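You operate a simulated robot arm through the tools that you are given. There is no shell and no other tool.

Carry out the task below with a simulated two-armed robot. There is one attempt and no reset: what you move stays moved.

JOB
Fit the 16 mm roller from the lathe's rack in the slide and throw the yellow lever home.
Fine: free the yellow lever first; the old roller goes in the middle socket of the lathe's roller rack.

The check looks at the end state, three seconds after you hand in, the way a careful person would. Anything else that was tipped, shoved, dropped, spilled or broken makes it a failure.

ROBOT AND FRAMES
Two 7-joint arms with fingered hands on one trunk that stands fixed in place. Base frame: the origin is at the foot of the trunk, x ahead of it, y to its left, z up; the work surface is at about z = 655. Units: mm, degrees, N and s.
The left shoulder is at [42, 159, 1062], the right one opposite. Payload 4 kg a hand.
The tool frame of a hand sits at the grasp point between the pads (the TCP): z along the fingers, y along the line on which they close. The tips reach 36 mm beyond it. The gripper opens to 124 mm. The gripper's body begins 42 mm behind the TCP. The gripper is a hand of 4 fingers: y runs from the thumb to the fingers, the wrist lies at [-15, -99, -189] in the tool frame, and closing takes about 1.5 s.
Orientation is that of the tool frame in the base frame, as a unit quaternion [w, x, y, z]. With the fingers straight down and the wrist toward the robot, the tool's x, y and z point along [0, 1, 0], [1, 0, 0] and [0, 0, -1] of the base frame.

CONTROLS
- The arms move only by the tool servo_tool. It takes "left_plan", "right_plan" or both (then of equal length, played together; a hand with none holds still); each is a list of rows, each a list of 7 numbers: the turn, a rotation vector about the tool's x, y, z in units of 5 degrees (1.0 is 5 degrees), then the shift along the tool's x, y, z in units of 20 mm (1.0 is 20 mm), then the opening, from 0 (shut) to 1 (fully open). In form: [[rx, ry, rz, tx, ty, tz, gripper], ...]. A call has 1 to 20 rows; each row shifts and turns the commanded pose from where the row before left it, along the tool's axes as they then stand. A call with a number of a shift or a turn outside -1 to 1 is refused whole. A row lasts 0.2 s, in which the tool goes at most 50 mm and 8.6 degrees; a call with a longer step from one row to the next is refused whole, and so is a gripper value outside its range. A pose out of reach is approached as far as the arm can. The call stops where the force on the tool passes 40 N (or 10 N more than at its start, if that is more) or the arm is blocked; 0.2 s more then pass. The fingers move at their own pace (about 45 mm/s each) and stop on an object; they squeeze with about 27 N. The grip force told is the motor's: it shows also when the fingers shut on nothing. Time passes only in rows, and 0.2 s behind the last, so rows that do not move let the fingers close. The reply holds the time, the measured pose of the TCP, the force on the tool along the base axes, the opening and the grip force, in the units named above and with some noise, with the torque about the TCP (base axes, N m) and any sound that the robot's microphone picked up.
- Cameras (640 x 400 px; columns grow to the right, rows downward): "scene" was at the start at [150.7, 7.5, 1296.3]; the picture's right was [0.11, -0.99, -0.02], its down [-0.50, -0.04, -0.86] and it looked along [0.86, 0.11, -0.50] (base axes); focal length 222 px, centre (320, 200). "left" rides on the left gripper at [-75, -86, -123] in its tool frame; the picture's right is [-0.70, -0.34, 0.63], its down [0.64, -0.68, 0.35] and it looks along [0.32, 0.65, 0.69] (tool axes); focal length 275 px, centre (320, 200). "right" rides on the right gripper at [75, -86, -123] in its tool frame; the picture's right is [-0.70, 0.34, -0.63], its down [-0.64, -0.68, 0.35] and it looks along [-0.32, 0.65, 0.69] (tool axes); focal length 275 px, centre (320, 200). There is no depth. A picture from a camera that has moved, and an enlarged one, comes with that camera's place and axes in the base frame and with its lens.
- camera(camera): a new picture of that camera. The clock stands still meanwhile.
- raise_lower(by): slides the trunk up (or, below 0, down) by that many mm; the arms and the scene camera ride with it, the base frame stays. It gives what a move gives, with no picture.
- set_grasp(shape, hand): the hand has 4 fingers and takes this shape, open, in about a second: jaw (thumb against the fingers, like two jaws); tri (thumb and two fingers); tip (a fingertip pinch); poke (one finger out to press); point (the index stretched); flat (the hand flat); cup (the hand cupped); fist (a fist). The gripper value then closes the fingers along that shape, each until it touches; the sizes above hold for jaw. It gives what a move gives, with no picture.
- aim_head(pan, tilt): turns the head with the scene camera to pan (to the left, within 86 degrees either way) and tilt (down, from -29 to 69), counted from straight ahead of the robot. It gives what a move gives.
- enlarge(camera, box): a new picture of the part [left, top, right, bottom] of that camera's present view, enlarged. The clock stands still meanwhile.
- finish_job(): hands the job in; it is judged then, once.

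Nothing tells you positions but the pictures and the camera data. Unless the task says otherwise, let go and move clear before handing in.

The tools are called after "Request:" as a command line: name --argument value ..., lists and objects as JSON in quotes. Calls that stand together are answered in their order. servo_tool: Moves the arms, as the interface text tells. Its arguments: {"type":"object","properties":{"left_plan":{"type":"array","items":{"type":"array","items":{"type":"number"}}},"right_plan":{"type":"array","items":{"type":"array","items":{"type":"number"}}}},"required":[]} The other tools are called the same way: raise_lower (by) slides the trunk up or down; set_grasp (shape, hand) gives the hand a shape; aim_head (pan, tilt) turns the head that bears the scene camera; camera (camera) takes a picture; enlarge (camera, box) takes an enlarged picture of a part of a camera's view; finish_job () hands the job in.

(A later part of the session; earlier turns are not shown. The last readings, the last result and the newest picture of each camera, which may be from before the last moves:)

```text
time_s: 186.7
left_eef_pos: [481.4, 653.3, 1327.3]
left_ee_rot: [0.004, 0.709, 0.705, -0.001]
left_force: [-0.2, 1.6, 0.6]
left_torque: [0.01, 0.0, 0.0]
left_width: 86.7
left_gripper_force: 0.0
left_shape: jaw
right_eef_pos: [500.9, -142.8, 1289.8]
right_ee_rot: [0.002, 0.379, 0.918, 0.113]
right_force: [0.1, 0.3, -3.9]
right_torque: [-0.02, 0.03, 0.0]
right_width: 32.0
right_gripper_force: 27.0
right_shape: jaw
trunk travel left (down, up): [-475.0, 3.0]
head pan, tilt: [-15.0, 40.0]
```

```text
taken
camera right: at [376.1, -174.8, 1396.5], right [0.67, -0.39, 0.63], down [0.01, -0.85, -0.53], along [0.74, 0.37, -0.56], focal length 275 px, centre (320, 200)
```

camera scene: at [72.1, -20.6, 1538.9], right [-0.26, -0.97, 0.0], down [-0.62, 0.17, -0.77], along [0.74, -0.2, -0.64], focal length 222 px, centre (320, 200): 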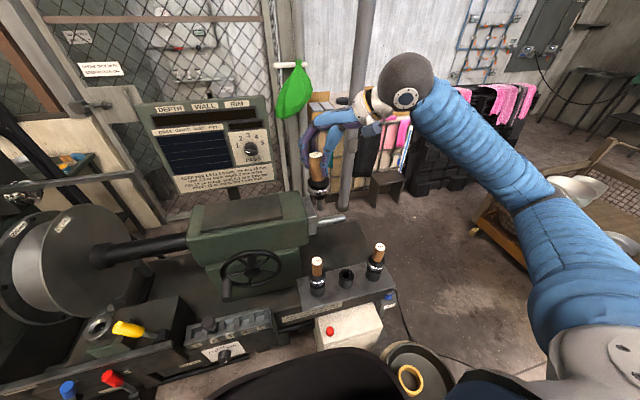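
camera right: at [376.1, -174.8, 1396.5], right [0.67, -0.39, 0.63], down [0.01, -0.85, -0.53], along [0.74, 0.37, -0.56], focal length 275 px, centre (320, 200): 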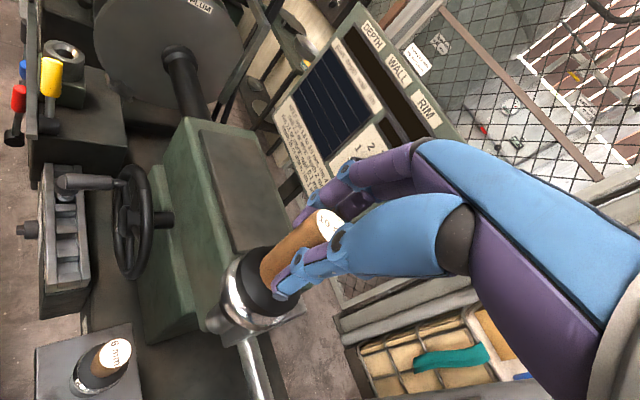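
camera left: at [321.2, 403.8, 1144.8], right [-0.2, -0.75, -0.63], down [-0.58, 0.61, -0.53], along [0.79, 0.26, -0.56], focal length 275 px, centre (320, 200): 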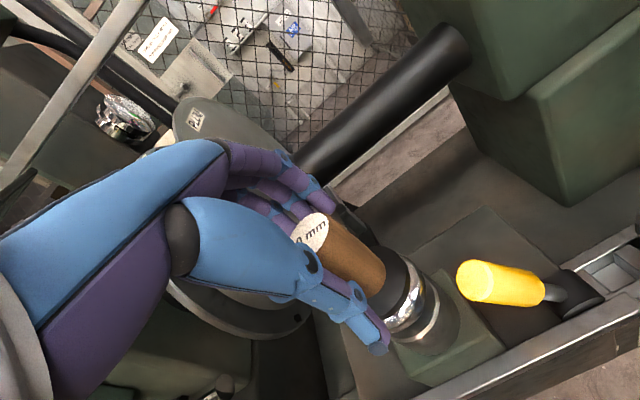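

Request:
enlarge --camera "scene" --box '[290, 140, 345, 220]'

Request:
enlarge --camera "right" --box '[190, 180, 360, 350]'

```text
5.00 times, centred on (318, 180) of scene
camera zoom: at [72.1, -20.6, 1538.9], right [-0.26, -0.97, 0.0], down [-0.62, 0.17, -0.77], along [0.74, -0.2, -0.64], focal length 1108 px, centre (332, 300)
```

zoom: 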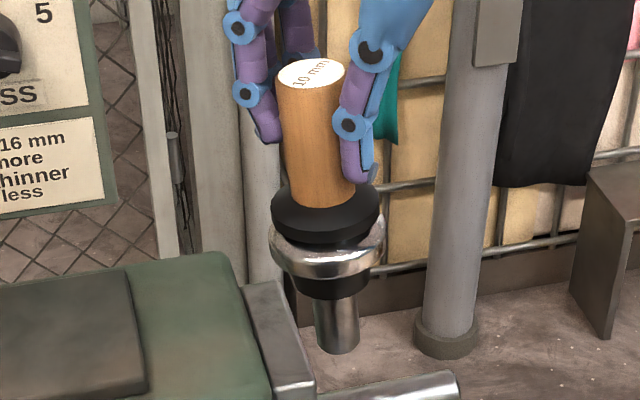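

```text
2.35 times, centred on (275, 265) of right
camera zoom: at [376.1, -174.8, 1396.5], right [0.67, -0.39, 0.63], down [0.01, -0.85, -0.53], along [0.74, 0.37, -0.56], focal length 648 px, centre (426, 47)
```

zoom: 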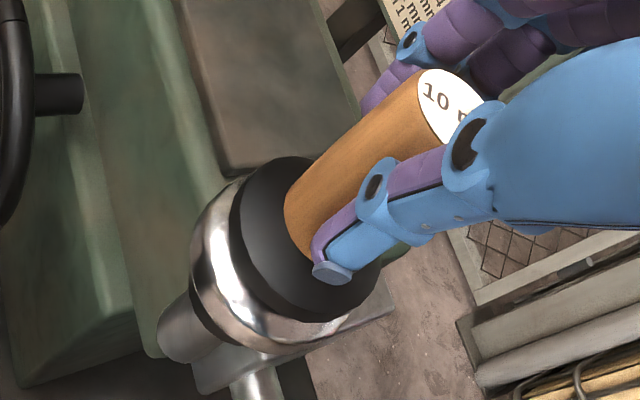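

The roller still leans ~4° (bottom toward −y). I'll correct that rotation, then move so the shank's lower end is over the middle socket.

Request:
servo_tool --right_plan '[[-0.42, 0.11, 0, 0, 0, 0, 0.1], [-0.41, 0.11, 0, 0, 0, 0, 0.1], [0, 0, 0, -0.338, -0.867, -0.288, 0.1], [0, 0, 0, -0.338, -0.867, -0.288, 0.1], [0, 0, 0, -0.338, -0.867, -0.288, 0.1], [0, 0, 0, -0.338, -0.867, -0.288, 0.1], [0, 0, 0, -0.338, -0.867, -0.288, 0.1], [0, 0, 0, -0.096, -0.268, 0.919, 0.1], [0, 0, 0, -0.096, -0.268, 0.919, 0.1], [0, 0, 0, -0.096, -0.268, 0.919, 0.1], [0, 0, 0, -0.096, -0.268, 0.919, 0.1], [0, 0, 0, -0.096, -0.268, 0.919, 0.1], [0, 0, 0, -0.096, -0.268, 0.919, 0.1], [0, 0, 0, -0.096, -0.268, 0.919, 0.1], [0, 0, 0, -0.096, -0.268, 0.919, 0.1], [0, 0, 0, -0.096, -0.268, 0.919, 0.1], [0, 0, 0, 0, 0, 0, 0.1]]'

Request:
camera --camera "scene"

Request:
camera --camera "right"

```text
time_s: 190.3
left_eef_pos: [479.7, 653.1, 1326.2]
left_ee_rot: [0.004, 0.709, 0.705, 0.0]
left_force: [-0.1, 0.4, -0.9]
left_torque: [0.0, 0.02, 0.02]
left_width: 86.7
left_gripper_force: 0.1
left_shape: jaw
right_eef_pos: [459.2, -231.7, 1114.0]
right_ee_rot: [0.007, 0.379, 0.913, 0.149]
right_force: [-0.3, 0.0, -4.5]
right_torque: [-0.08, 0.04, 0.01]
right_width: 31.8
right_gripper_force: 26.9
right_shape: jaw
trunk travel left (down, up): [-475.0, 3.0]
head pan, tilt: [-15.0, 40.0]
```

```text
taken
camera scene: at [72.0, -20.8, 1538.9], right [-0.26, -0.97, 0.0], down [-0.62, 0.17, -0.77], along [0.74, -0.2, -0.64], focal length 222 px, centre (320, 200)
```

scene: 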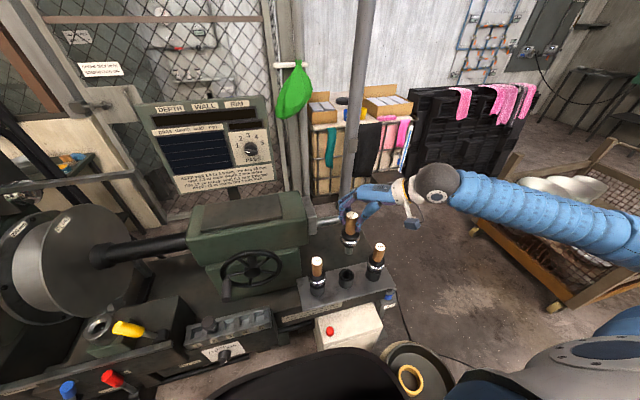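

```text
taken
camera right: at [331.4, -270.4, 1214.2], right [0.65, -0.43, 0.63], down [0.03, -0.81, -0.58], along [0.76, 0.4, -0.51], focal length 275 px, centre (320, 200)
```

right: 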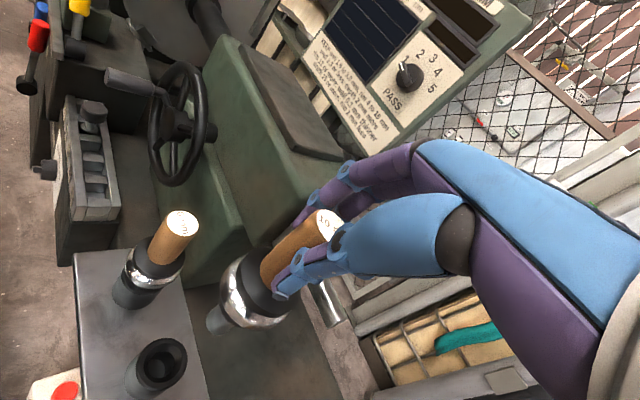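

Request:
enlarge --camera "scene" --box '[305, 200, 395, 300]'

Request:
enlarge --camera "right" --box '[110, 190, 350, 400]'

```text
4.00 times, centred on (350, 250) of scene
camera zoom: at [72.0, -20.8, 1538.9], right [-0.26, -0.97, 0.0], down [-0.62, 0.17, -0.77], along [0.74, -0.2, -0.64], focal length 887 px, centre (200, 0)
```

zoom: 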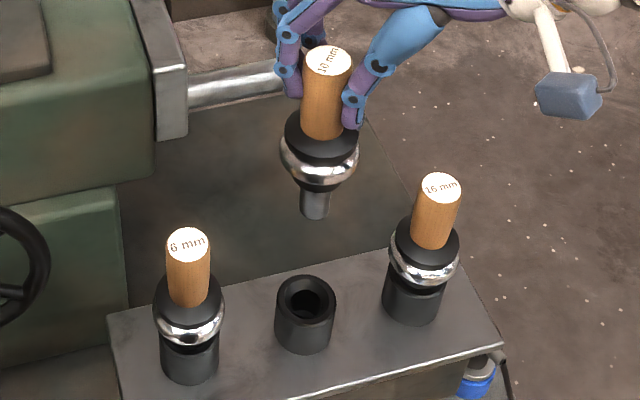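

```text
1.90 times, centred on (230, 295) of right
camera zoom: at [331.4, -270.4, 1214.2], right [0.65, -0.43, 0.63], down [0.03, -0.81, -0.58], along [0.76, 0.4, -0.51], focal length 524 px, centre (491, 19)
```

zoom: 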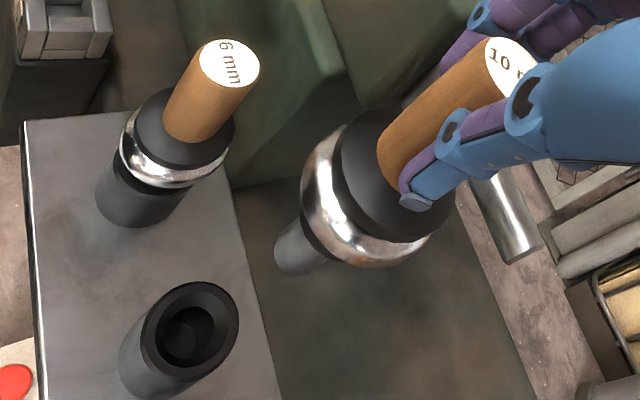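

Request:
enlarge --camera "scene" --box '[330, 225, 370, 255]'

Request:
enlarge --camera "scene" --box '[330, 262, 370, 292]'

Request:
enlarge --camera "right" --box '[195, 280, 265, 350]'

Request:
enlarge --camera "right" --box '[115, 320, 205, 400]'

```text
13.33 times, centred on (350, 240) of scene
camera zoom: at [72.0, -20.8, 1538.9], right [-0.26, -0.97, 0.0], down [-0.62, 0.17, -0.77], along [0.74, -0.2, -0.64], focal length 2956 px, centre (-80, -333)
```

zoom: 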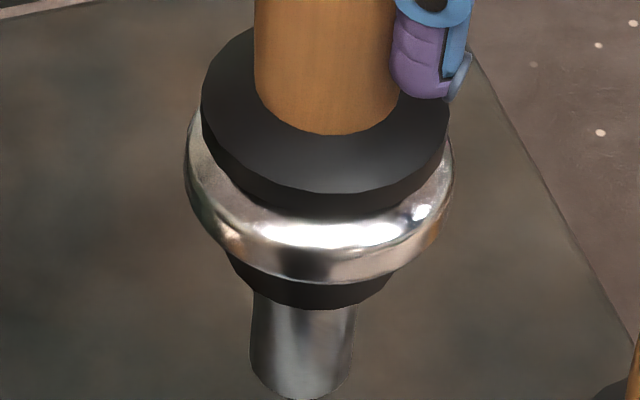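

```text
13.33 times, centred on (350, 277) of scene
camera zoom: at [72.0, -20.8, 1538.9], right [-0.26, -0.97, 0.0], down [-0.62, 0.17, -0.77], along [0.74, -0.2, -0.64], focal length 2956 px, centre (-80, -827)
```

zoom: 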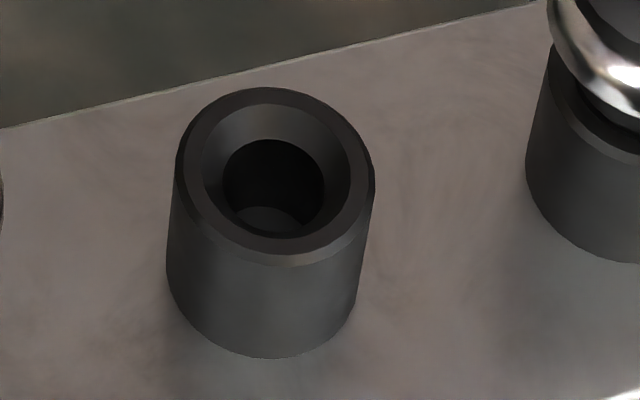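

```text
5.71 times, centred on (230, 315) of right
camera zoom: at [331.4, -270.4, 1214.2], right [0.65, -0.43, 0.63], down [0.03, -0.81, -0.58], along [0.76, 0.4, -0.51], focal length 1573 px, centre (834, -457)
```

zoom: 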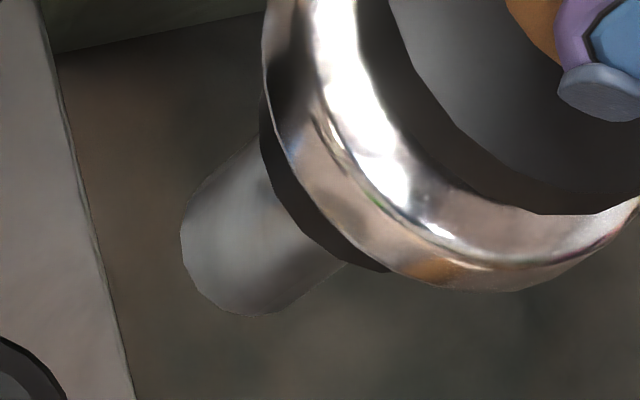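

```text
5.00 times, centred on (160, 360) of right
camera zoom: at [331.4, -270.4, 1214.2], right [0.65, -0.43, 0.63], down [0.03, -0.81, -0.58], along [0.76, 0.4, -0.51], focal length 1376 px, centre (1120, -600)
```

zoom: 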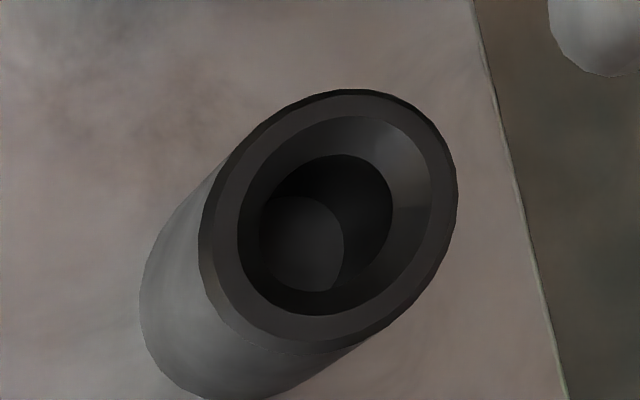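

Triangulation: the shank's lower end is ~6 mm too far in +x, y is right. I'll shift and lower to ~15 mm above the socket, then recheck.

Request:
servo_tool --right_plan '[[0, 0, 0, -0.0475, -0.2725, 0.83, 0.1], [0, 0, 0, -0.0475, -0.2725, 0.83, 0.1], [0, 0, 0, -0.0475, -0.2725, 0.83, 0.1], [0, 0, 0, -0.0475, -0.2725, 0.83, 0.1], [0, 0, 0, -0.0475, -0.2725, 0.83, 0.1], [0, 0, 0, -0.0475, -0.2725, 0.83, 0.1], [0, 0, 0, 0, 0, 0, 0.1]]'

Request:
enlarge --camera "scene" --box '[310, 220, 400, 300]'

Request:
enlarge --camera "right" --box '[150, 200, 330, 380]'

```text
time_s: 191.9
left_eef_pos: [480.2, 654.1, 1326.1]
left_ee_rot: [0.004, 0.709, 0.705, 0.0]
left_force: [0.2, -0.8, -0.1]
left_torque: [0.02, 0.0, -0.03]
left_width: 86.5
left_gripper_force: 0.1
left_shape: jaw
right_eef_pos: [453.5, -231.1, 1010.1]
right_ee_rot: [0.007, 0.379, 0.913, 0.149]
right_force: [1.8, 0.1, -4.1]
right_torque: [-0.01, 0.01, -0.02]
right_width: 31.6
right_gripper_force: 26.9
right_shape: jaw
trunk travel left (down, up): [-475.0, 3.0]
head pan, tilt: [-15.0, 40.0]
```

```text
5.00 times, centred on (355, 260) of scene
camera zoom: at [71.9, -20.8, 1538.9], right [-0.26, -0.97, 0.0], down [-0.62, 0.17, -0.77], along [0.74, -0.2, -0.64], focal length 1108 px, centre (145, -100)
```

zoom: 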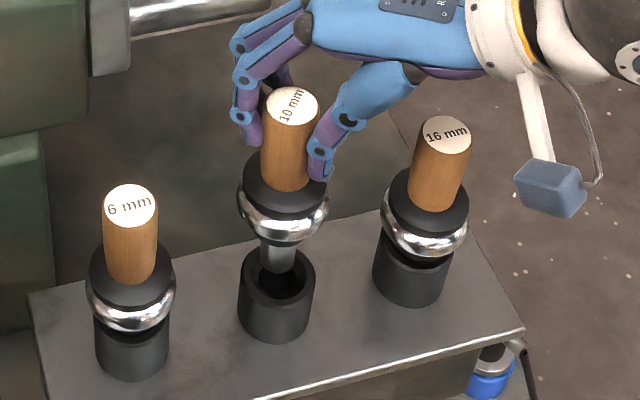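

```text
2.22 times, centred on (240, 290) of right
camera zoom: at [325.8, -269.7, 1111.3], right [0.65, -0.43, 0.63], down [0.03, -0.81, -0.58], along [0.76, 0.4, -0.51], focal length 612 px, centre (498, 0)
```

zoom: 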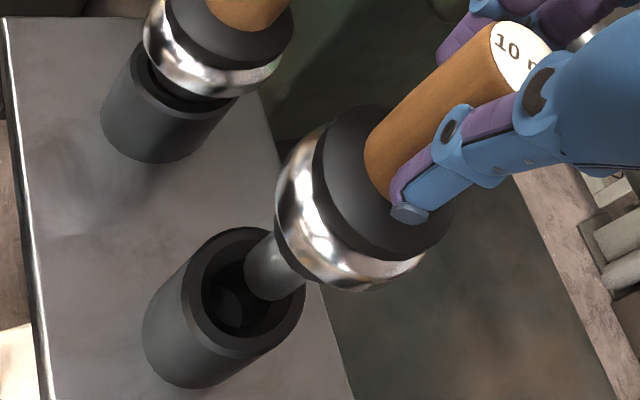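

Slightly far in +x still (~4–5 mm). I'll correct and ease the tip into the funnel.

Request:
servo_tool --right_plan '[[0, 0, 0, 0.16, -0.155, -0.03, 0.1], [0, 0, 0, -0.025, -0.07, 0.24, 0.1], [0, 0, 0, -0.025, -0.07, 0.24, 0.1], [0, 0, 0, -0.025, -0.07, 0.24, 0.1], [0, 0, 0, -0.025, -0.07, 0.24, 0.1], [0, 0, 0, 0, 0, 0, 0.1]]'

Request:
enlarge --camera "scene" --box '[310, 220, 400, 300]'

Request:
enlarge --camera "right" --box '[150, 200, 330, 380]'

```text
time_s: 193.3
left_eef_pos: [479.1, 654.4, 1326.2]
left_ee_rot: [0.004, 0.709, 0.705, 0.0]
left_force: [0.1, 0.1, -0.1]
left_torque: [0.0, 0.02, 0.02]
left_width: 86.7
left_gripper_force: 0.1
left_shape: jaw
right_eef_pos: [449.2, -231.4, 989.4]
right_ee_rot: [0.007, 0.379, 0.913, 0.15]
right_force: [0.8, -0.9, -4.3]
right_torque: [-0.05, 0.01, 0.0]
right_width: 31.7
right_gripper_force: 27.0
right_shape: jaw
trunk travel left (down, up): [-475.0, 3.0]
head pan, tilt: [-15.0, 40.0]
```

```text
5.00 times, centred on (355, 260) of scene
camera zoom: at [71.9, -20.9, 1538.9], right [-0.26, -0.97, 0.0], down [-0.62, 0.17, -0.77], along [0.74, -0.2, -0.64], focal length 1108 px, centre (145, -100)
```

zoom: 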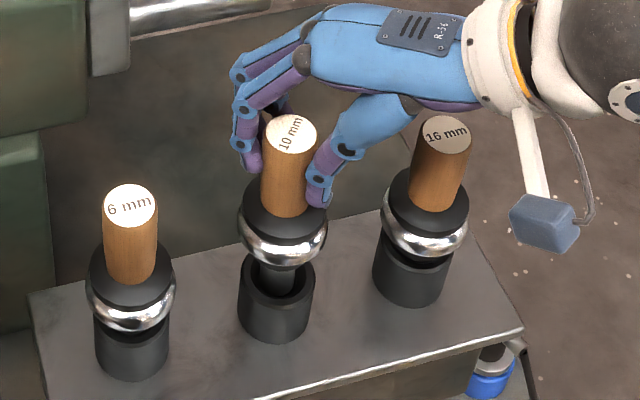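

```text
2.22 times, centred on (240, 290) of right
camera zoom: at [321.2, -269.5, 1090.3], right [0.65, -0.43, 0.63], down [0.03, -0.81, -0.59], along [0.76, 0.4, -0.51], focal length 612 px, centre (498, 0)
```

zoom: 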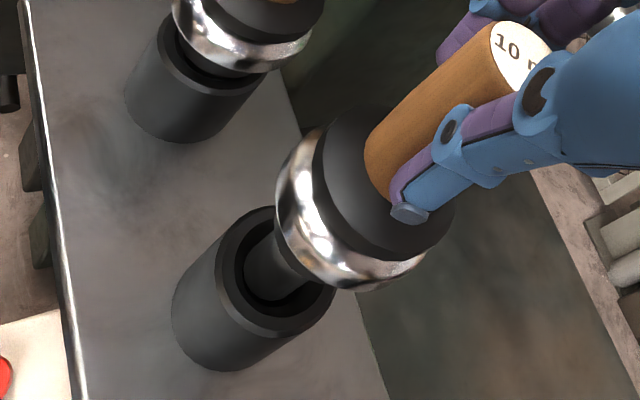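

The tip is inside the socket with no contact force. Continuing down.

Request:
servo_tool --right_plan '[[0, 0, 0, -0.02, -0.055, 0.19, 0.1], [0, 0, 0, -0.02, -0.055, 0.19, 0.1], [0, 0, 0, -0.02, -0.055, 0.19, 0.1], [0, 0, 0, -0.02, -0.055, 0.19, 0.1], [0, 0, 0, 0, 0, 0, 0.1]]'

Request:
enlarge --camera "scene" --box '[310, 220, 400, 300]'

Request:
enlarge --camera "right" --box '[150, 200, 330, 380]'

```text
time_s: 194.5
left_eef_pos: [480.3, 652.2, 1326.5]
left_ee_rot: [0.004, 0.709, 0.706, 0.001]
left_force: [-0.7, 0.2, 0.0]
left_torque: [0.04, -0.02, -0.04]
left_width: 86.6
left_gripper_force: 0.1
left_shape: jaw
right_eef_pos: [448.3, -232.3, 973.6]
right_ee_rot: [0.007, 0.38, 0.913, 0.15]
right_force: [0.4, 0.3, -3.7]
right_torque: [-0.04, 0.05, 0.0]
right_width: 31.4
right_gripper_force: 27.3
right_shape: jaw
trunk travel left (down, up): [-475.0, 3.0]
head pan, tilt: [-15.0, 40.0]
```

```text
5.00 times, centred on (355, 260) of scene
camera zoom: at [72.0, -20.9, 1538.9], right [-0.26, -0.97, 0.0], down [-0.62, 0.17, -0.77], along [0.74, -0.2, -0.64], focal length 1108 px, centre (145, -100)
```

zoom: 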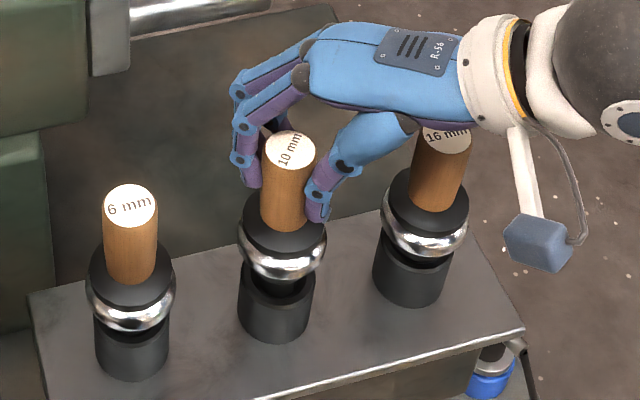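

```text
2.22 times, centred on (240, 290) of right
camera zoom: at [321.0, -270.1, 1074.7], right [0.65, -0.43, 0.63], down [0.03, -0.81, -0.58], along [0.76, 0.4, -0.51], focal length 612 px, centre (498, 0)
```

zoom: 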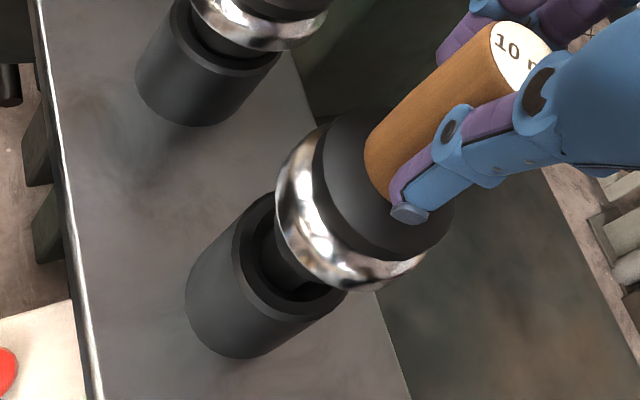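

Request:
servo_tool --right_plan '[[0, 0, 0, -0.02, -0.055, 0.19, 0.1], [0, 0, 0, -0.02, -0.055, 0.19, 0.1], [0, 0, 0, -0.02, -0.055, 0.19, 0.1], [0, 0, 0, 0, 0, 0, 0.1]]'

Request:
enlarge --camera "scene" --box '[310, 220, 400, 300]'

```text
time_s: 195.5
left_eef_pos: [479.7, 654.1, 1327.3]
left_ee_rot: [0.003, 0.709, 0.705, 0.001]
left_force: [0.5, 0.4, 0.4]
left_torque: [0.0, -0.03, 0.03]
left_width: 86.5
left_gripper_force: 0.1
left_shape: jaw
right_eef_pos: [448.6, -230.7, 962.2]
right_ee_rot: [0.007, 0.379, 0.913, 0.149]
right_force: [-1.6, -0.1, -3.7]
right_torque: [-0.05, 0.03, 0.02]
right_width: 31.7
right_gripper_force: 27.1
right_shape: jaw
trunk travel left (down, up): [-475.0, 3.0]
head pan, tilt: [-15.0, 40.0]
```

```text
5.00 times, centred on (355, 260) of scene
camera zoom: at [72.0, -20.9, 1538.9], right [-0.26, -0.97, 0.0], down [-0.62, 0.17, -0.77], along [0.74, -0.2, -0.64], focal length 1108 px, centre (145, -100)
```

zoom: 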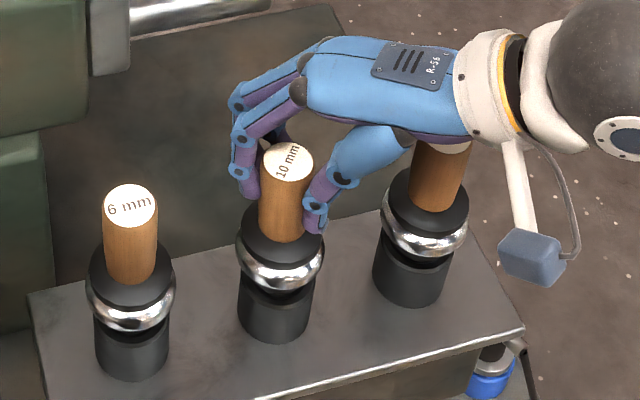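

About 6 mm to go. Lowering a bit more to contact, then release.

Request:
servo_tool --right_plan '[[0, 0, 0, -0.015, -0.041, 0.143, 0.1], [0, 0, 0, -0.015, -0.041, 0.143, 0.1], [0, 0, 0, 0, 0, 0, 0.1]]'

```text
time_s: 196.3
left_eef_pos: [478.6, 652.8, 1327.0]
left_ee_rot: [0.004, 0.709, 0.705, 0.0]
left_force: [0.1, 0.4, -0.4]
left_torque: [-0.02, 0.01, 0.01]
left_width: 86.9
left_gripper_force: 0.0
left_shape: jaw
right_eef_pos: [448.6, -230.6, 957.8]
right_ee_rot: [0.008, 0.379, 0.913, 0.15]
right_force: [-1.5, -1.6, 24.0]
right_torque: [0.2, -0.15, -0.02]
right_width: 30.9
right_gripper_force: 28.0
right_shape: jaw
trunk travel left (down, up): [-475.0, 3.0]
head pan, tilt: [-15.0, 40.0]
```

Seated contact (24 N). Releasing.

Request:
servo_tool --right_plan '[[0, 0, 0, 0, 0, -0.03, 0.3], [0, 0, 0, 0, 0, 0, 0.4], [0, 0, 0, 0, 0, 0, 0.5], [0, 0, 0, 0, 0, 0, 0.6], [0, 0, 0, 0, 0, 0, 0.6]]'

Request:
enlarge --camera "scene" --box '[310, 220, 400, 300]'

Request:
camera --camera "right"

```text
time_s: 197.5
left_eef_pos: [480.2, 652.6, 1325.6]
left_ee_rot: [0.004, 0.708, 0.706, 0.0]
left_force: [-0.1, 0.3, 0.5]
left_torque: [0.02, 0.01, 0.04]
left_width: 86.8
left_gripper_force: 0.0
left_shape: jaw
right_eef_pos: [449.2, -231.2, 956.9]
right_ee_rot: [0.007, 0.379, 0.913, 0.148]
right_force: [0.4, 0.0, -0.3]
right_torque: [-0.01, 0.01, -0.02]
right_width: 74.0
right_gripper_force: 0.1
right_shape: jaw
trunk travel left (down, up): [-475.0, 3.0]
head pan, tilt: [-15.0, 40.0]
```

```text
5.00 times, centred on (355, 260) of scene
camera zoom: at [71.6, -20.8, 1538.9], right [-0.26, -0.97, 0.0], down [-0.62, 0.17, -0.77], along [0.74, -0.2, -0.64], focal length 1108 px, centre (145, -100)
```

zoom: 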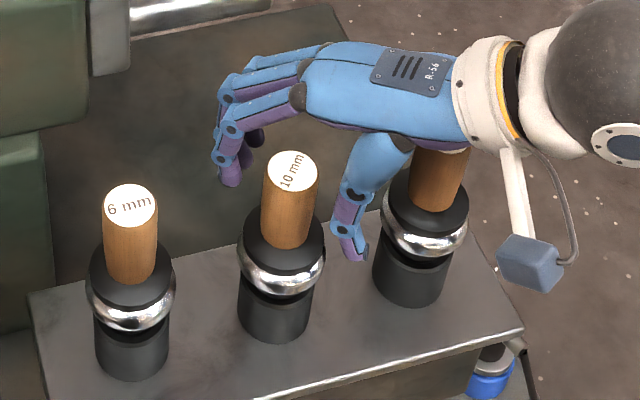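

```text
taken
camera right: at [320.8, -269.9, 1057.7], right [0.65, -0.43, 0.63], down [0.03, -0.81, -0.58], along [0.76, 0.4, -0.51], focal length 275 px, centre (320, 200)
```

right: 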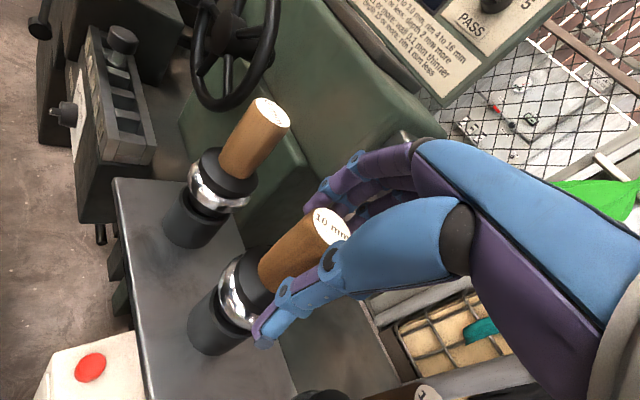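

The 10 mm roller stands in the middle socket. Withdrawing the right hand straight up.

Request:
servo_tool --right_plan '[[0, 0, 0, 0.05, 0.14, -0.48, 0.6], [0, 0, 0, 0.1, 0.27, -0.94, 0.6], [0, 0, 0, 0.1, 0.27, -0.94, 0.6], [0, 0, 0, 0.1, 0.27, -0.94, 0.6], [0, 0, 0, 0.1, 0.27, -0.94, 0.6], [0, 0, 0, 0.1, 0.27, -0.94, 0.65], [0, 0, 0, 0.1, 0.27, -0.94, 0.65], [0, 0, 0, 0, 0, 0, 0.65]]'

Request:
camera --camera "right"

Request:
enlarge --camera "scene" --box '[300, 210, 410, 310]'

```text
time_s: 199.3
left_eef_pos: [479.3, 652.2, 1327.8]
left_ee_rot: [0.004, 0.709, 0.705, 0.001]
left_force: [-0.6, -0.3, 0.5]
left_torque: [0.02, 0.01, 0.0]
left_width: 86.7
left_gripper_force: 0.0
left_shape: jaw
right_eef_pos: [449.4, -232.1, 1085.3]
right_ee_rot: [0.009, 0.379, 0.913, 0.15]
right_force: [0.0, 0.4, 0.0]
right_torque: [-0.02, 0.04, -0.01]
right_width: 80.2
right_gripper_force: 0.1
right_shape: jaw
trunk travel left (down, up): [-475.0, 3.0]
head pan, tilt: [-15.0, 40.0]
```

```text
taken
camera right: at [321.0, -269.8, 1184.9], right [0.65, -0.43, 0.63], down [0.03, -0.81, -0.59], along [0.76, 0.4, -0.51], focal length 275 px, centre (320, 200)
```

right: 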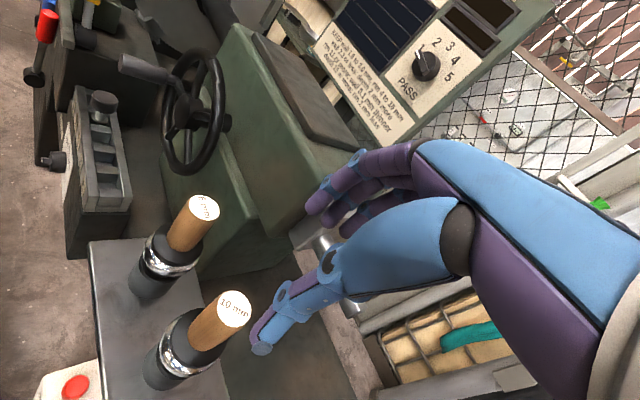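

```text
4.00 times, centred on (355, 260) of scene
camera zoom: at [71.9, -21.0, 1538.9], right [-0.26, -0.97, 0.0], down [-0.62, 0.17, -0.77], along [0.74, -0.2, -0.64], focal length 887 px, centre (180, -40)
```

zoom: 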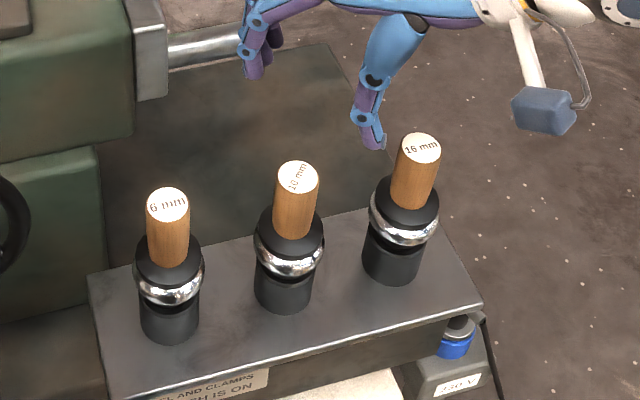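

All three rollers stand upright in the rack. Now I'll move over the 16 mm roller using the same relative hand pose.

Request:
servo_tool --right_plan '[[0, 0, 0, -0.737, -0.7, -0.282, 0.65], [0, 0, 0, -0.737, -0.7, -0.282, 0.65], [0, 0, 0, -0.737, -0.7, -0.282, 0.65], [0, 0, 0, -0.737, -0.7, -0.282, 0.65], [0, 0, 0, -0.737, -0.7, -0.282, 0.65], [0, 0, 0, 0, 0, 0, 0.65]]'

Request:
camera --camera "right"

Request:
camera --camera "scene"

```text
time_s: 200.7
left_eef_pos: [480.4, 652.9, 1327.8]
left_ee_rot: [0.004, 0.709, 0.705, 0.0]
left_force: [-0.8, 0.6, -0.6]
left_torque: [0.0, -0.02, 0.01]
left_width: 86.6
left_gripper_force: 0.1
left_shape: jaw
right_eef_pos: [449.0, -336.6, 1084.5]
right_ee_rot: [0.008, 0.381, 0.913, 0.149]
right_force: [0.0, -0.2, -0.6]
right_torque: [0.01, -0.02, 0.02]
right_width: 80.3
right_gripper_force: 0.1
right_shape: jaw
trunk travel left (down, up): [-475.0, 3.0]
head pan, tilt: [-15.0, 40.0]
```

```text
taken
camera right: at [320.6, -374.6, 1185.9], right [0.65, -0.43, 0.63], down [0.03, -0.81, -0.59], along [0.76, 0.4, -0.51], focal length 275 px, centre (320, 200)
```

right: 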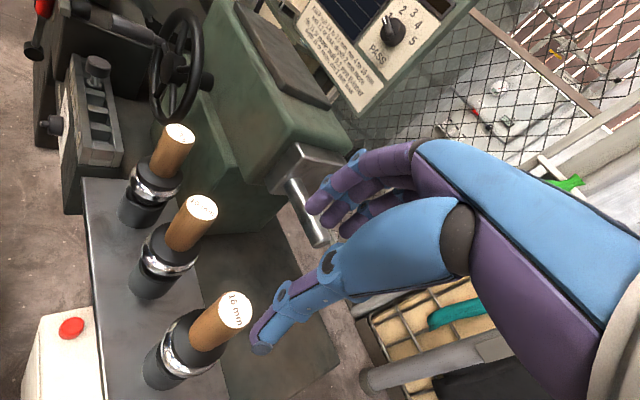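

```text
taken
camera scene: at [71.9, -21.0, 1538.9], right [-0.26, -0.97, 0.0], down [-0.62, 0.17, -0.77], along [0.74, -0.2, -0.64], focal length 222 px, centre (320, 200)
```

scene: 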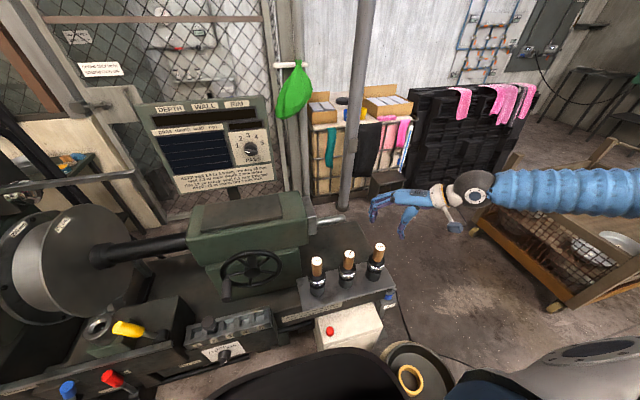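

The view matches the earlier one over the 10 mm roller within ~1 mm. Descending and gripping the 16 mm roller.

Request:
servo_tool --right_plan '[[0, 0, 0, -0.0925, -0.256, 0.882, 0.65], [0, 0, 0, -0.0925, -0.256, 0.882, 0.65], [0, 0, 0, -0.0925, -0.256, 0.882, 0.65], [0, 0, 0, -0.0925, -0.256, 0.882, 0.65], [0, 0, 0, -0.0925, -0.256, 0.882, 0.65], [0, 0, 0, -0.0925, -0.256, 0.882, 0.65], [0, 0, 0, -0.0925, -0.256, 0.882, 0.65], [0, 0, 0, 0, 0, 0, 0.65]]'

Request:
enlarge --camera "right" --box '[180, 160, 400, 380]'

Request:
enlarge --camera "scene" --box '[310, 200, 450, 310]'

```text
time_s: 202.5
left_eef_pos: [480.3, 653.2, 1325.7]
left_ee_rot: [0.004, 0.709, 0.706, 0.0]
left_force: [0.1, 0.2, -0.3]
left_torque: [0.02, -0.01, -0.02]
left_width: 86.6
left_gripper_force: 0.1
left_shape: jaw
right_eef_pos: [449.7, -335.0, 955.6]
right_ee_rot: [0.007, 0.38, 0.913, 0.15]
right_force: [0.2, 0.3, 0.2]
right_torque: [-0.02, 0.02, -0.05]
right_width: 80.2
right_gripper_force: 0.0
right_shape: jaw
trunk travel left (down, up): [-475.0, 3.0]
head pan, tilt: [-15.0, 40.0]
```

```text
1.82 times, centred on (290, 270) of right
camera zoom: at [320.8, -374.4, 1057.1], right [0.65, -0.43, 0.63], down [0.03, -0.81, -0.59], along [0.76, 0.4, -0.51], focal length 500 px, centre (374, 73)
```

zoom: 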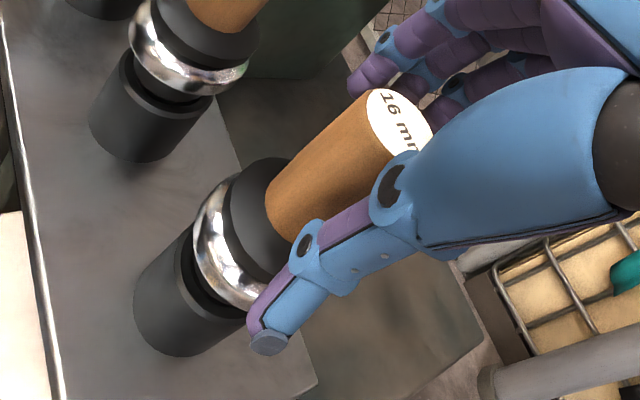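

```text
3.64 times, centred on (380, 255) of scene
camera zoom: at [71.6, -20.5, 1538.9], right [-0.26, -0.97, 0.0], down [-0.62, 0.17, -0.77], along [0.74, -0.2, -0.64], focal length 806 px, centre (102, 0)
```

zoom: 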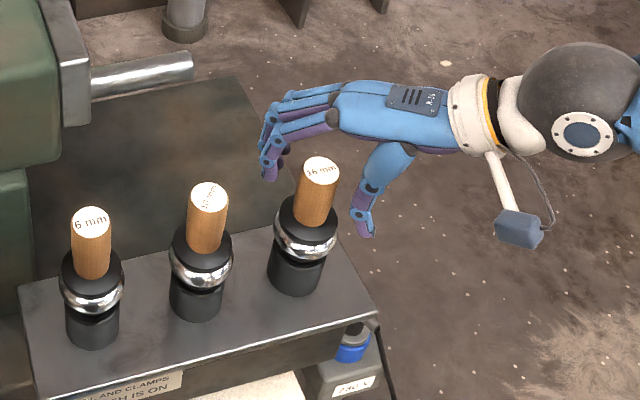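

Handle is between the fingers. Closing.

Request:
servo_tool --right_plan '[[0, 0, 0, 0, 0, 0, 0.1], [0, 0, 0, 0, 0, 0, 0.1], [0, 0, 0, 0, 0, 0, 0.1], [0, 0, 0, 0, 0, 0, 0.1], [0, 0, 0, 0, 0, 0, 0.1], [0, 0, 0, 0, 0, 0, 0.1], [0, 0, 0, 0, 0, 0, 0.1]]'

Request:
servo_tool --right_plan '[[0, 0, 0, 0.02, 0.055, -0.19, 0.1], [0, 0, 0, 0.02, 0.055, -0.19, 0.1], [0, 0, 0, 0.02, 0.055, -0.19, 0.1], [0, 0, 0, 0.03, 0.083, -0.285, 0.1], [0, 0, 0, 0.03, 0.083, -0.285, 0.1]]'

Request:
enlarge --camera "scene" --box '[310, 200, 450, 310]'

```text
time_s: 204.1
left_eef_pos: [480.8, 654.3, 1326.4]
left_ee_rot: [0.003, 0.709, 0.705, 0.0]
left_force: [0.8, 0.4, 0.0]
left_torque: [0.0, -0.02, -0.04]
left_width: 86.6
left_gripper_force: 0.1
left_shape: jaw
right_eef_pos: [448.3, -335.2, 955.3]
right_ee_rot: [0.006, 0.379, 0.913, 0.149]
right_force: [1.7, 1.4, -1.2]
right_torque: [0.2, -0.29, -0.01]
right_width: 31.8
right_gripper_force: 27.2
right_shape: jaw
trunk travel left (down, up): [-475.0, 3.0]
head pan, tilt: [-15.0, 40.0]
```

```text
time_s: 205.3
left_eef_pos: [480.3, 653.0, 1327.7]
left_ee_rot: [0.004, 0.709, 0.705, 0.0]
left_force: [-0.4, -0.1, -0.3]
left_torque: [-0.02, 0.02, -0.03]
left_width: 86.7
left_gripper_force: 0.1
left_shape: jaw
right_eef_pos: [448.8, -335.2, 979.8]
right_ee_rot: [0.006, 0.379, 0.913, 0.15]
right_force: [1.8, 1.3, -4.4]
right_torque: [0.14, -0.2, -0.01]
right_width: 31.9
right_gripper_force: 27.1
right_shape: jaw
trunk travel left (down, up): [-475.0, 3.0]
head pan, tilt: [-15.0, 40.0]
```

```text
3.64 times, centred on (380, 255) of scene
camera zoom: at [72.1, -20.8, 1538.9], right [-0.26, -0.97, 0.0], down [-0.62, 0.17, -0.77], along [0.74, -0.2, -0.64], focal length 806 px, centre (102, 0)
```

zoom: 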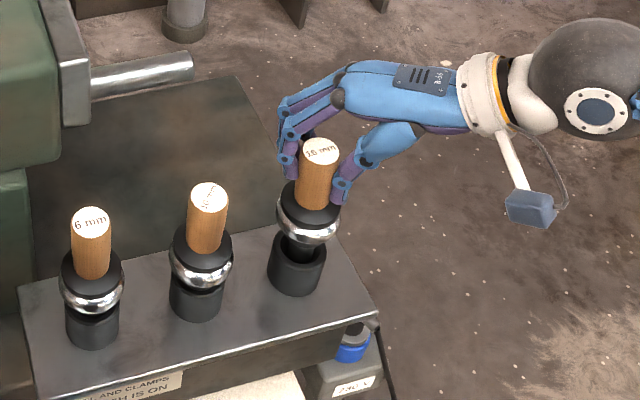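

The 16 mm roller comes out straight and well-gripped. Raising to travel height.

Request:
servo_tool --right_plan '[[0, 0, 0, 0.05, 0.14, -0.48, 0.1], [0, 0, 0, 0.091, 0.252, -0.868, 0.1], [0, 0, 0, 0.091, 0.252, -0.868, 0.1], [0, 0, 0, 0.091, 0.252, -0.868, 0.1], [0, 0, 0, 0.091, 0.252, -0.868, 0.1], [0, 0, 0, 0.091, 0.252, -0.868, 0.1], [0, 0, 0, 0.091, 0.252, -0.868, 0.1], [0, 0, 0, 0.091, 0.252, -0.868, 0.1], [0, 0, 0, 0.091, 0.252, -0.868, 0.1], [0, 0, 0, 0.091, 0.252, -0.868, 0.1], [0, 0, 0, 0.091, 0.252, -0.868, 0.1], [0, 0, 0, 0.091, 0.252, -0.868, 0.1], [0, 0, 0, 0.091, 0.252, -0.868, 0.1], [0, 0, 0, 0.091, 0.252, -0.868, 0.1], [0, 0, 0, 0.091, 0.252, -0.868, 0.1], [0, 0, 0, 0.091, 0.252, -0.868, 0.1], [0, 0, 0, 0.091, 0.252, -0.868, 0.1], [0, 0, 0, 0, 0, 0, 0.1]]'

Request:
camera --camera "scene"

Request:
camera --camera "right"

```text
time_s: 209.1
left_eef_pos: [480.7, 652.9, 1326.4]
left_ee_rot: [0.004, 0.708, 0.706, 0.0]
left_force: [0.5, -0.2, -0.8]
left_torque: [-0.01, 0.0, -0.01]
left_width: 86.5
left_gripper_force: 0.0
left_shape: jaw
right_eef_pos: [447.8, -338.5, 1280.5]
right_ee_rot: [0.006, 0.379, 0.913, 0.15]
right_force: [0.4, -0.1, -4.9]
right_torque: [-0.03, 0.01, 0.0]
right_width: 31.1
right_gripper_force: 26.9
right_shape: jaw
trunk travel left (down, up): [-475.0, 3.0]
head pan, tilt: [-15.0, 40.0]
```

```text
taken
camera scene: at [71.8, -20.9, 1538.9], right [-0.26, -0.97, 0.0], down [-0.62, 0.17, -0.77], along [0.74, -0.2, -0.64], focal length 222 px, centre (320, 200)
```

scene: 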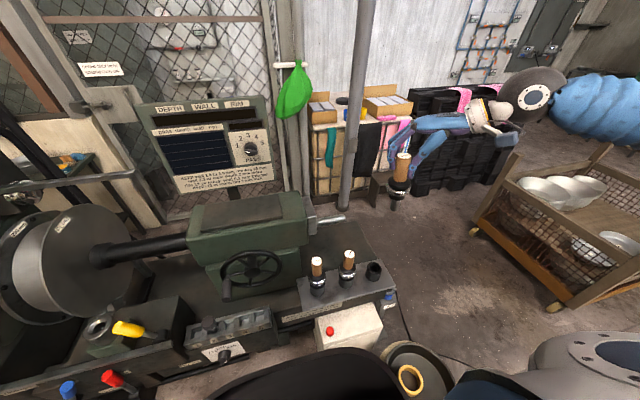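

```text
taken
camera right: at [320.9, -377.6, 1382.1], right [0.65, -0.43, 0.63], down [0.03, -0.81, -0.59], along [0.76, 0.4, -0.51], focal length 275 px, centre (320, 200)
```

right: 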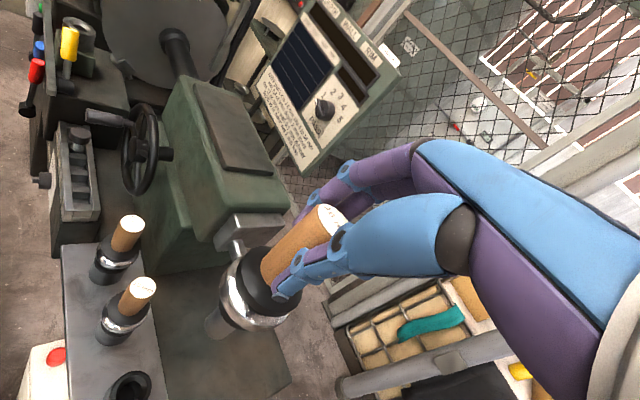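

Request:
enlarge --camera "scene" --box '[375, 140, 430, 220]'

Request:
enlarge --camera "right" --box '[190, 180, 360, 350]'

```text
5.00 times, centred on (402, 180) of scene
camera zoom: at [71.8, -20.9, 1538.9], right [-0.26, -0.97, 0.0], down [-0.62, 0.17, -0.77], along [0.74, -0.2, -0.64], focal length 1108 px, centre (-92, 300)
```

zoom: 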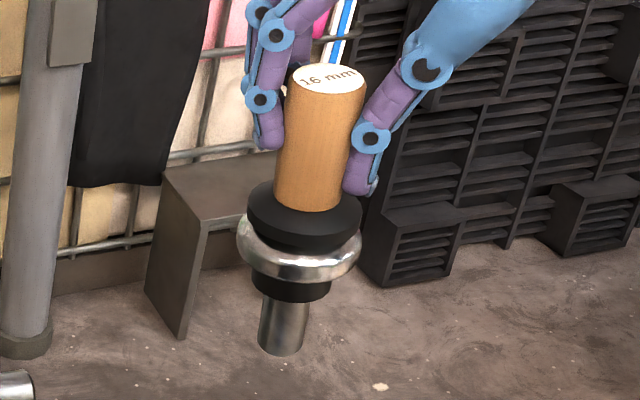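

```text
2.35 times, centred on (275, 265) of right
camera zoom: at [320.9, -377.6, 1382.1], right [0.65, -0.43, 0.63], down [0.03, -0.81, -0.59], along [0.76, 0.4, -0.51], focal length 648 px, centre (426, 47)
```

zoom: 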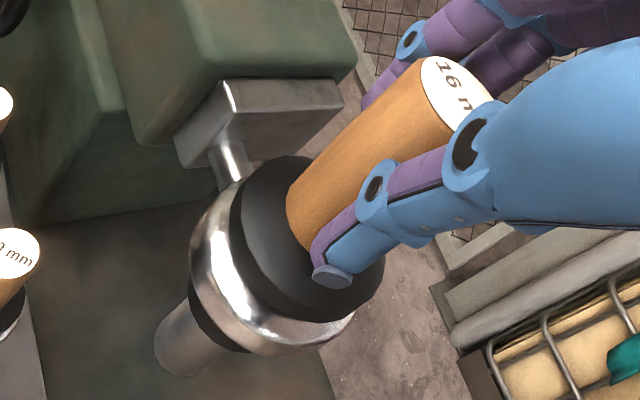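

The roller leans ~4° in the grip; I'll account for that. Moving out over the travel path and re-orienting toward the slide posture (yaw −10°, tilted).

Request:
servo_tool --right_plan '[[0, 0, 0, 0.53, 0.911, 0.29, 0.1], [0, 0, 0, 0.53, 0.911, 0.29, 0.1], [0, 0, 0, 0.53, 0.911, 0.29, 0.1], [0, 0, 0, 0.53, 0.911, 0.29, 0.1], [0, 0, 0, 0.53, 0.911, 0.29, 0.1], [0, 0, 0, 0.53, 0.911, 0.29, 0.1], [0, 0, 0, 0.53, 0.911, 0.29, 0.1], [0, 0, 0, 0.53, 0.911, 0.29, 0.1], [0, 0, 0, 0.53, 0.911, 0.29, 0.1], [-0.059, -0.193, 0.97, 0, 0, 0, 0.1], [-0.059, -0.193, 0.97, 0, 0, 0, 0.1], [-0.059, -0.193, 0.97, 0, 0, 0, 0.1], [-0.059, -0.193, 0.97, 0, 0, 0, 0.1], [-0.059, -0.193, 0.97, 0, 0, 0, 0.1], [-0.059, -0.193, 0.97, 0, 0, 0, 0.1], [-0.059, -0.193, 0.97, 0, 0, 0, 0.1], [-0.059, -0.193, 0.97, 0, 0, 0, 0.1], [-0.059, -0.193, 0.97, 0, 0, 0, 0.1], [-0.059, -0.193, 0.97, 0, 0, 0, 0.1], [-0.059, -0.193, 0.97, 0, 0, 0, 0.1]]'

Request:
camera --camera "scene"

```text
time_s: 213.3
left_eef_pos: [478.9, 653.8, 1325.9]
left_ee_rot: [0.004, 0.709, 0.705, 0.0]
left_force: [-0.7, 0.1, 0.5]
left_torque: [-0.02, 0.02, 0.01]
left_width: 86.7
left_gripper_force: 0.1
left_shape: jaw
right_eef_pos: [502.6, -148.2, 1288.0]
right_ee_rot: [0.032, 0.76, 0.637, 0.126]
right_force: [-0.5, 0.4, -4.1]
right_torque: [-0.01, 0.05, 0.0]
right_width: 31.1
right_gripper_force: 26.9
right_shape: jaw
right hand out of reach, approached as far as the arm can: row 17
trunk travel left (down, up): [-475.0, 3.0]
head pan, tilt: [-15.0, 40.0]
```

```text
taken
camera scene: at [71.1, -20.8, 1539.0], right [-0.26, -0.97, 0.0], down [-0.62, 0.17, -0.77], along [0.74, -0.2, -0.64], focal length 222 px, centre (320, 200)
```

scene: 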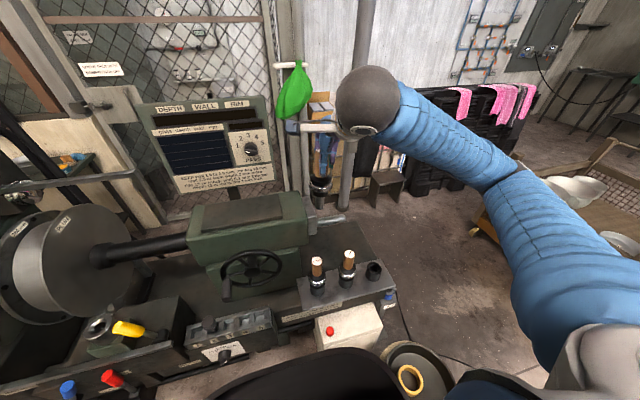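

Request:
servo_tool --right_plan '[[0, 0, 0, 0.972, -0.177, 0.107, 0.1], [0, 0, 0, 0.972, -0.177, 0.107, 0.1], [0, 0, 0, 0.972, -0.177, 0.107, 0.1], [0, 0, 0, 0.972, -0.177, 0.107, 0.1], [0, 0, 0, 0.972, -0.177, 0.107, 0.1], [0, 0, 0, 0.972, -0.177, 0.107, 0.1], [0, 0, 0, 0.972, -0.177, 0.107, 0.1], [0, 0, 0, 0.972, -0.177, 0.107, 0.1], [0, 0, 0, 0.972, -0.177, 0.107, 0.1], [0, 0, 0, 0.972, -0.177, 0.107, 0.1], [0, 0, 0, 0.972, -0.177, 0.107, 0.1], [0, 0, 0, 0.972, -0.177, 0.107, 0.1], [0, 0, 0, 0.972, -0.177, 0.107, 0.1], [0, 0, 0, 0.972, -0.177, 0.107, 0.1], [0, 0, 0, 0.972, -0.177, 0.107, 0.1]]'

Request:
servo_tool --right_plan '[[0, 0, 0, 0.913, -0.36, 0.082, 0.1], [0, 0, 0, 0.913, -0.36, 0.082, 0.1], [0, 0, 0, 0.913, -0.36, 0.082, 0.1], [0, 0, 0, 0.913, -0.36, 0.082, 0.1], [0, 0, 0, 0.913, -0.36, 0.082, 0.1], [0, 0, 0, 0.913, -0.36, 0.082, 0.1], [0, 0, 0, 0.913, -0.36, 0.082, 0.1], [0, 0, 0, 0.913, -0.36, 0.082, 0.1], [0, 0, 0, 0.913, -0.36, 0.082, 0.1], [0, 0, 0, 0.913, -0.36, 0.082, 0.1], [0, 0, 0, 0.913, -0.36, 0.082, 0.1], [0, 0, 0, 0.913, -0.36, 0.082, 0.1], [0, 0, 0, 0.913, -0.36, 0.082, 0.1], [0, 0, 0, 0.913, -0.36, 0.082, 0.1], [0, 0, 0, 0.913, -0.36, 0.082, 0.1], [0, 0, 0, 0, 0, 0, 0.1]]'

Request:
aim_head --pan 30 --tilt 45

Request:
camera --camera "scene"

Request:
camera --camera "right"

```text
time_s: 216.5
left_eef_pos: [481.4, 655.0, 1324.8]
left_ee_rot: [0.005, 0.709, 0.706, -0.001]
left_force: [0.5, 0.7, -0.1]
left_torque: [-0.03, 0.05, -0.01]
left_width: 86.6
left_gripper_force: 0.1
left_shape: jaw
right_eef_pos: [506.0, 151.8, 1289.6]
right_ee_rot: [0.031, 0.76, 0.637, 0.127]
right_force: [0.2, 0.0, -3.9]
right_torque: [0.0, -0.01, 0.0]
right_width: 30.9
right_gripper_force: 26.7
right_shape: jaw
trunk travel left (down, up): [-475.0, 3.0]
head pan, tilt: [-15.0, 40.0]
```

```text
time_s: 219.9
left_eef_pos: [480.4, 653.4, 1326.2]
left_ee_rot: [0.004, 0.709, 0.705, -0.001]
left_force: [-0.2, -0.1, 0.3]
left_torque: [0.01, 0.0, -0.01]
left_width: 86.5
left_gripper_force: 0.1
left_shape: jaw
right_eef_pos: [450.7, 439.7, 1288.3]
right_ee_rot: [0.03, 0.76, 0.637, 0.126]
right_force: [0.0, 0.6, -4.5]
right_torque: [-0.02, 0.0, -0.02]
right_width: 31.0
right_gripper_force: 26.9
right_shape: jaw
trunk travel left (down, up): [-475.0, 3.0]
head pan, tilt: [-15.0, 40.0]
```

```text
time_s: 221.0
left_eef_pos: [480.3, 653.1, 1326.6]
left_ee_rot: [0.004, 0.709, 0.705, 0.0]
left_force: [0.1, 0.7, 0.4]
left_torque: [-0.01, -0.03, 0.0]
left_width: 86.1
left_gripper_force: 0.0
left_shape: jaw
right_eef_pos: [449.8, 440.7, 1287.8]
right_ee_rot: [0.032, 0.76, 0.637, 0.125]
right_force: [-0.3, 0.0, -4.6]
right_torque: [0.0, 0.0, 0.02]
right_width: 31.0
right_gripper_force: 27.3
right_shape: jaw
trunk travel left (down, up): [-475.0, 3.0]
head pan, tilt: [30.0, 45.0]
```

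```text
taken
camera scene: at [60.5, 42.3, 1531.6], right [0.5, -0.87, 0.0], down [-0.61, -0.35, -0.71], along [0.61, 0.35, -0.71], focal length 222 px, centre (320, 200)
```

scene: 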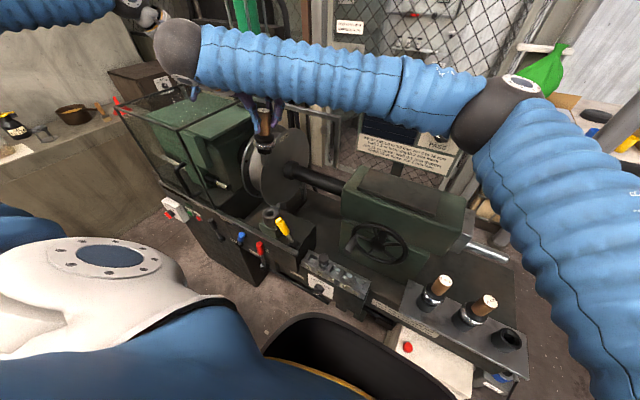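

```text
taken
camera right: at [351.4, 514.2, 1400.1], right [0.07, -0.81, 0.58], down [-0.68, -0.46, -0.57], along [0.73, -0.35, -0.58], focal length 275 px, centre (320, 200)
```

right: 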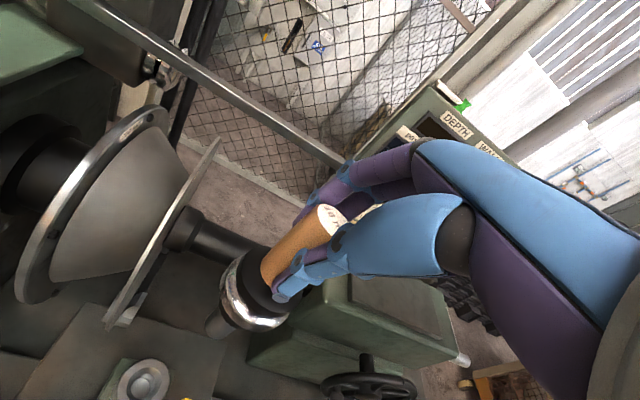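

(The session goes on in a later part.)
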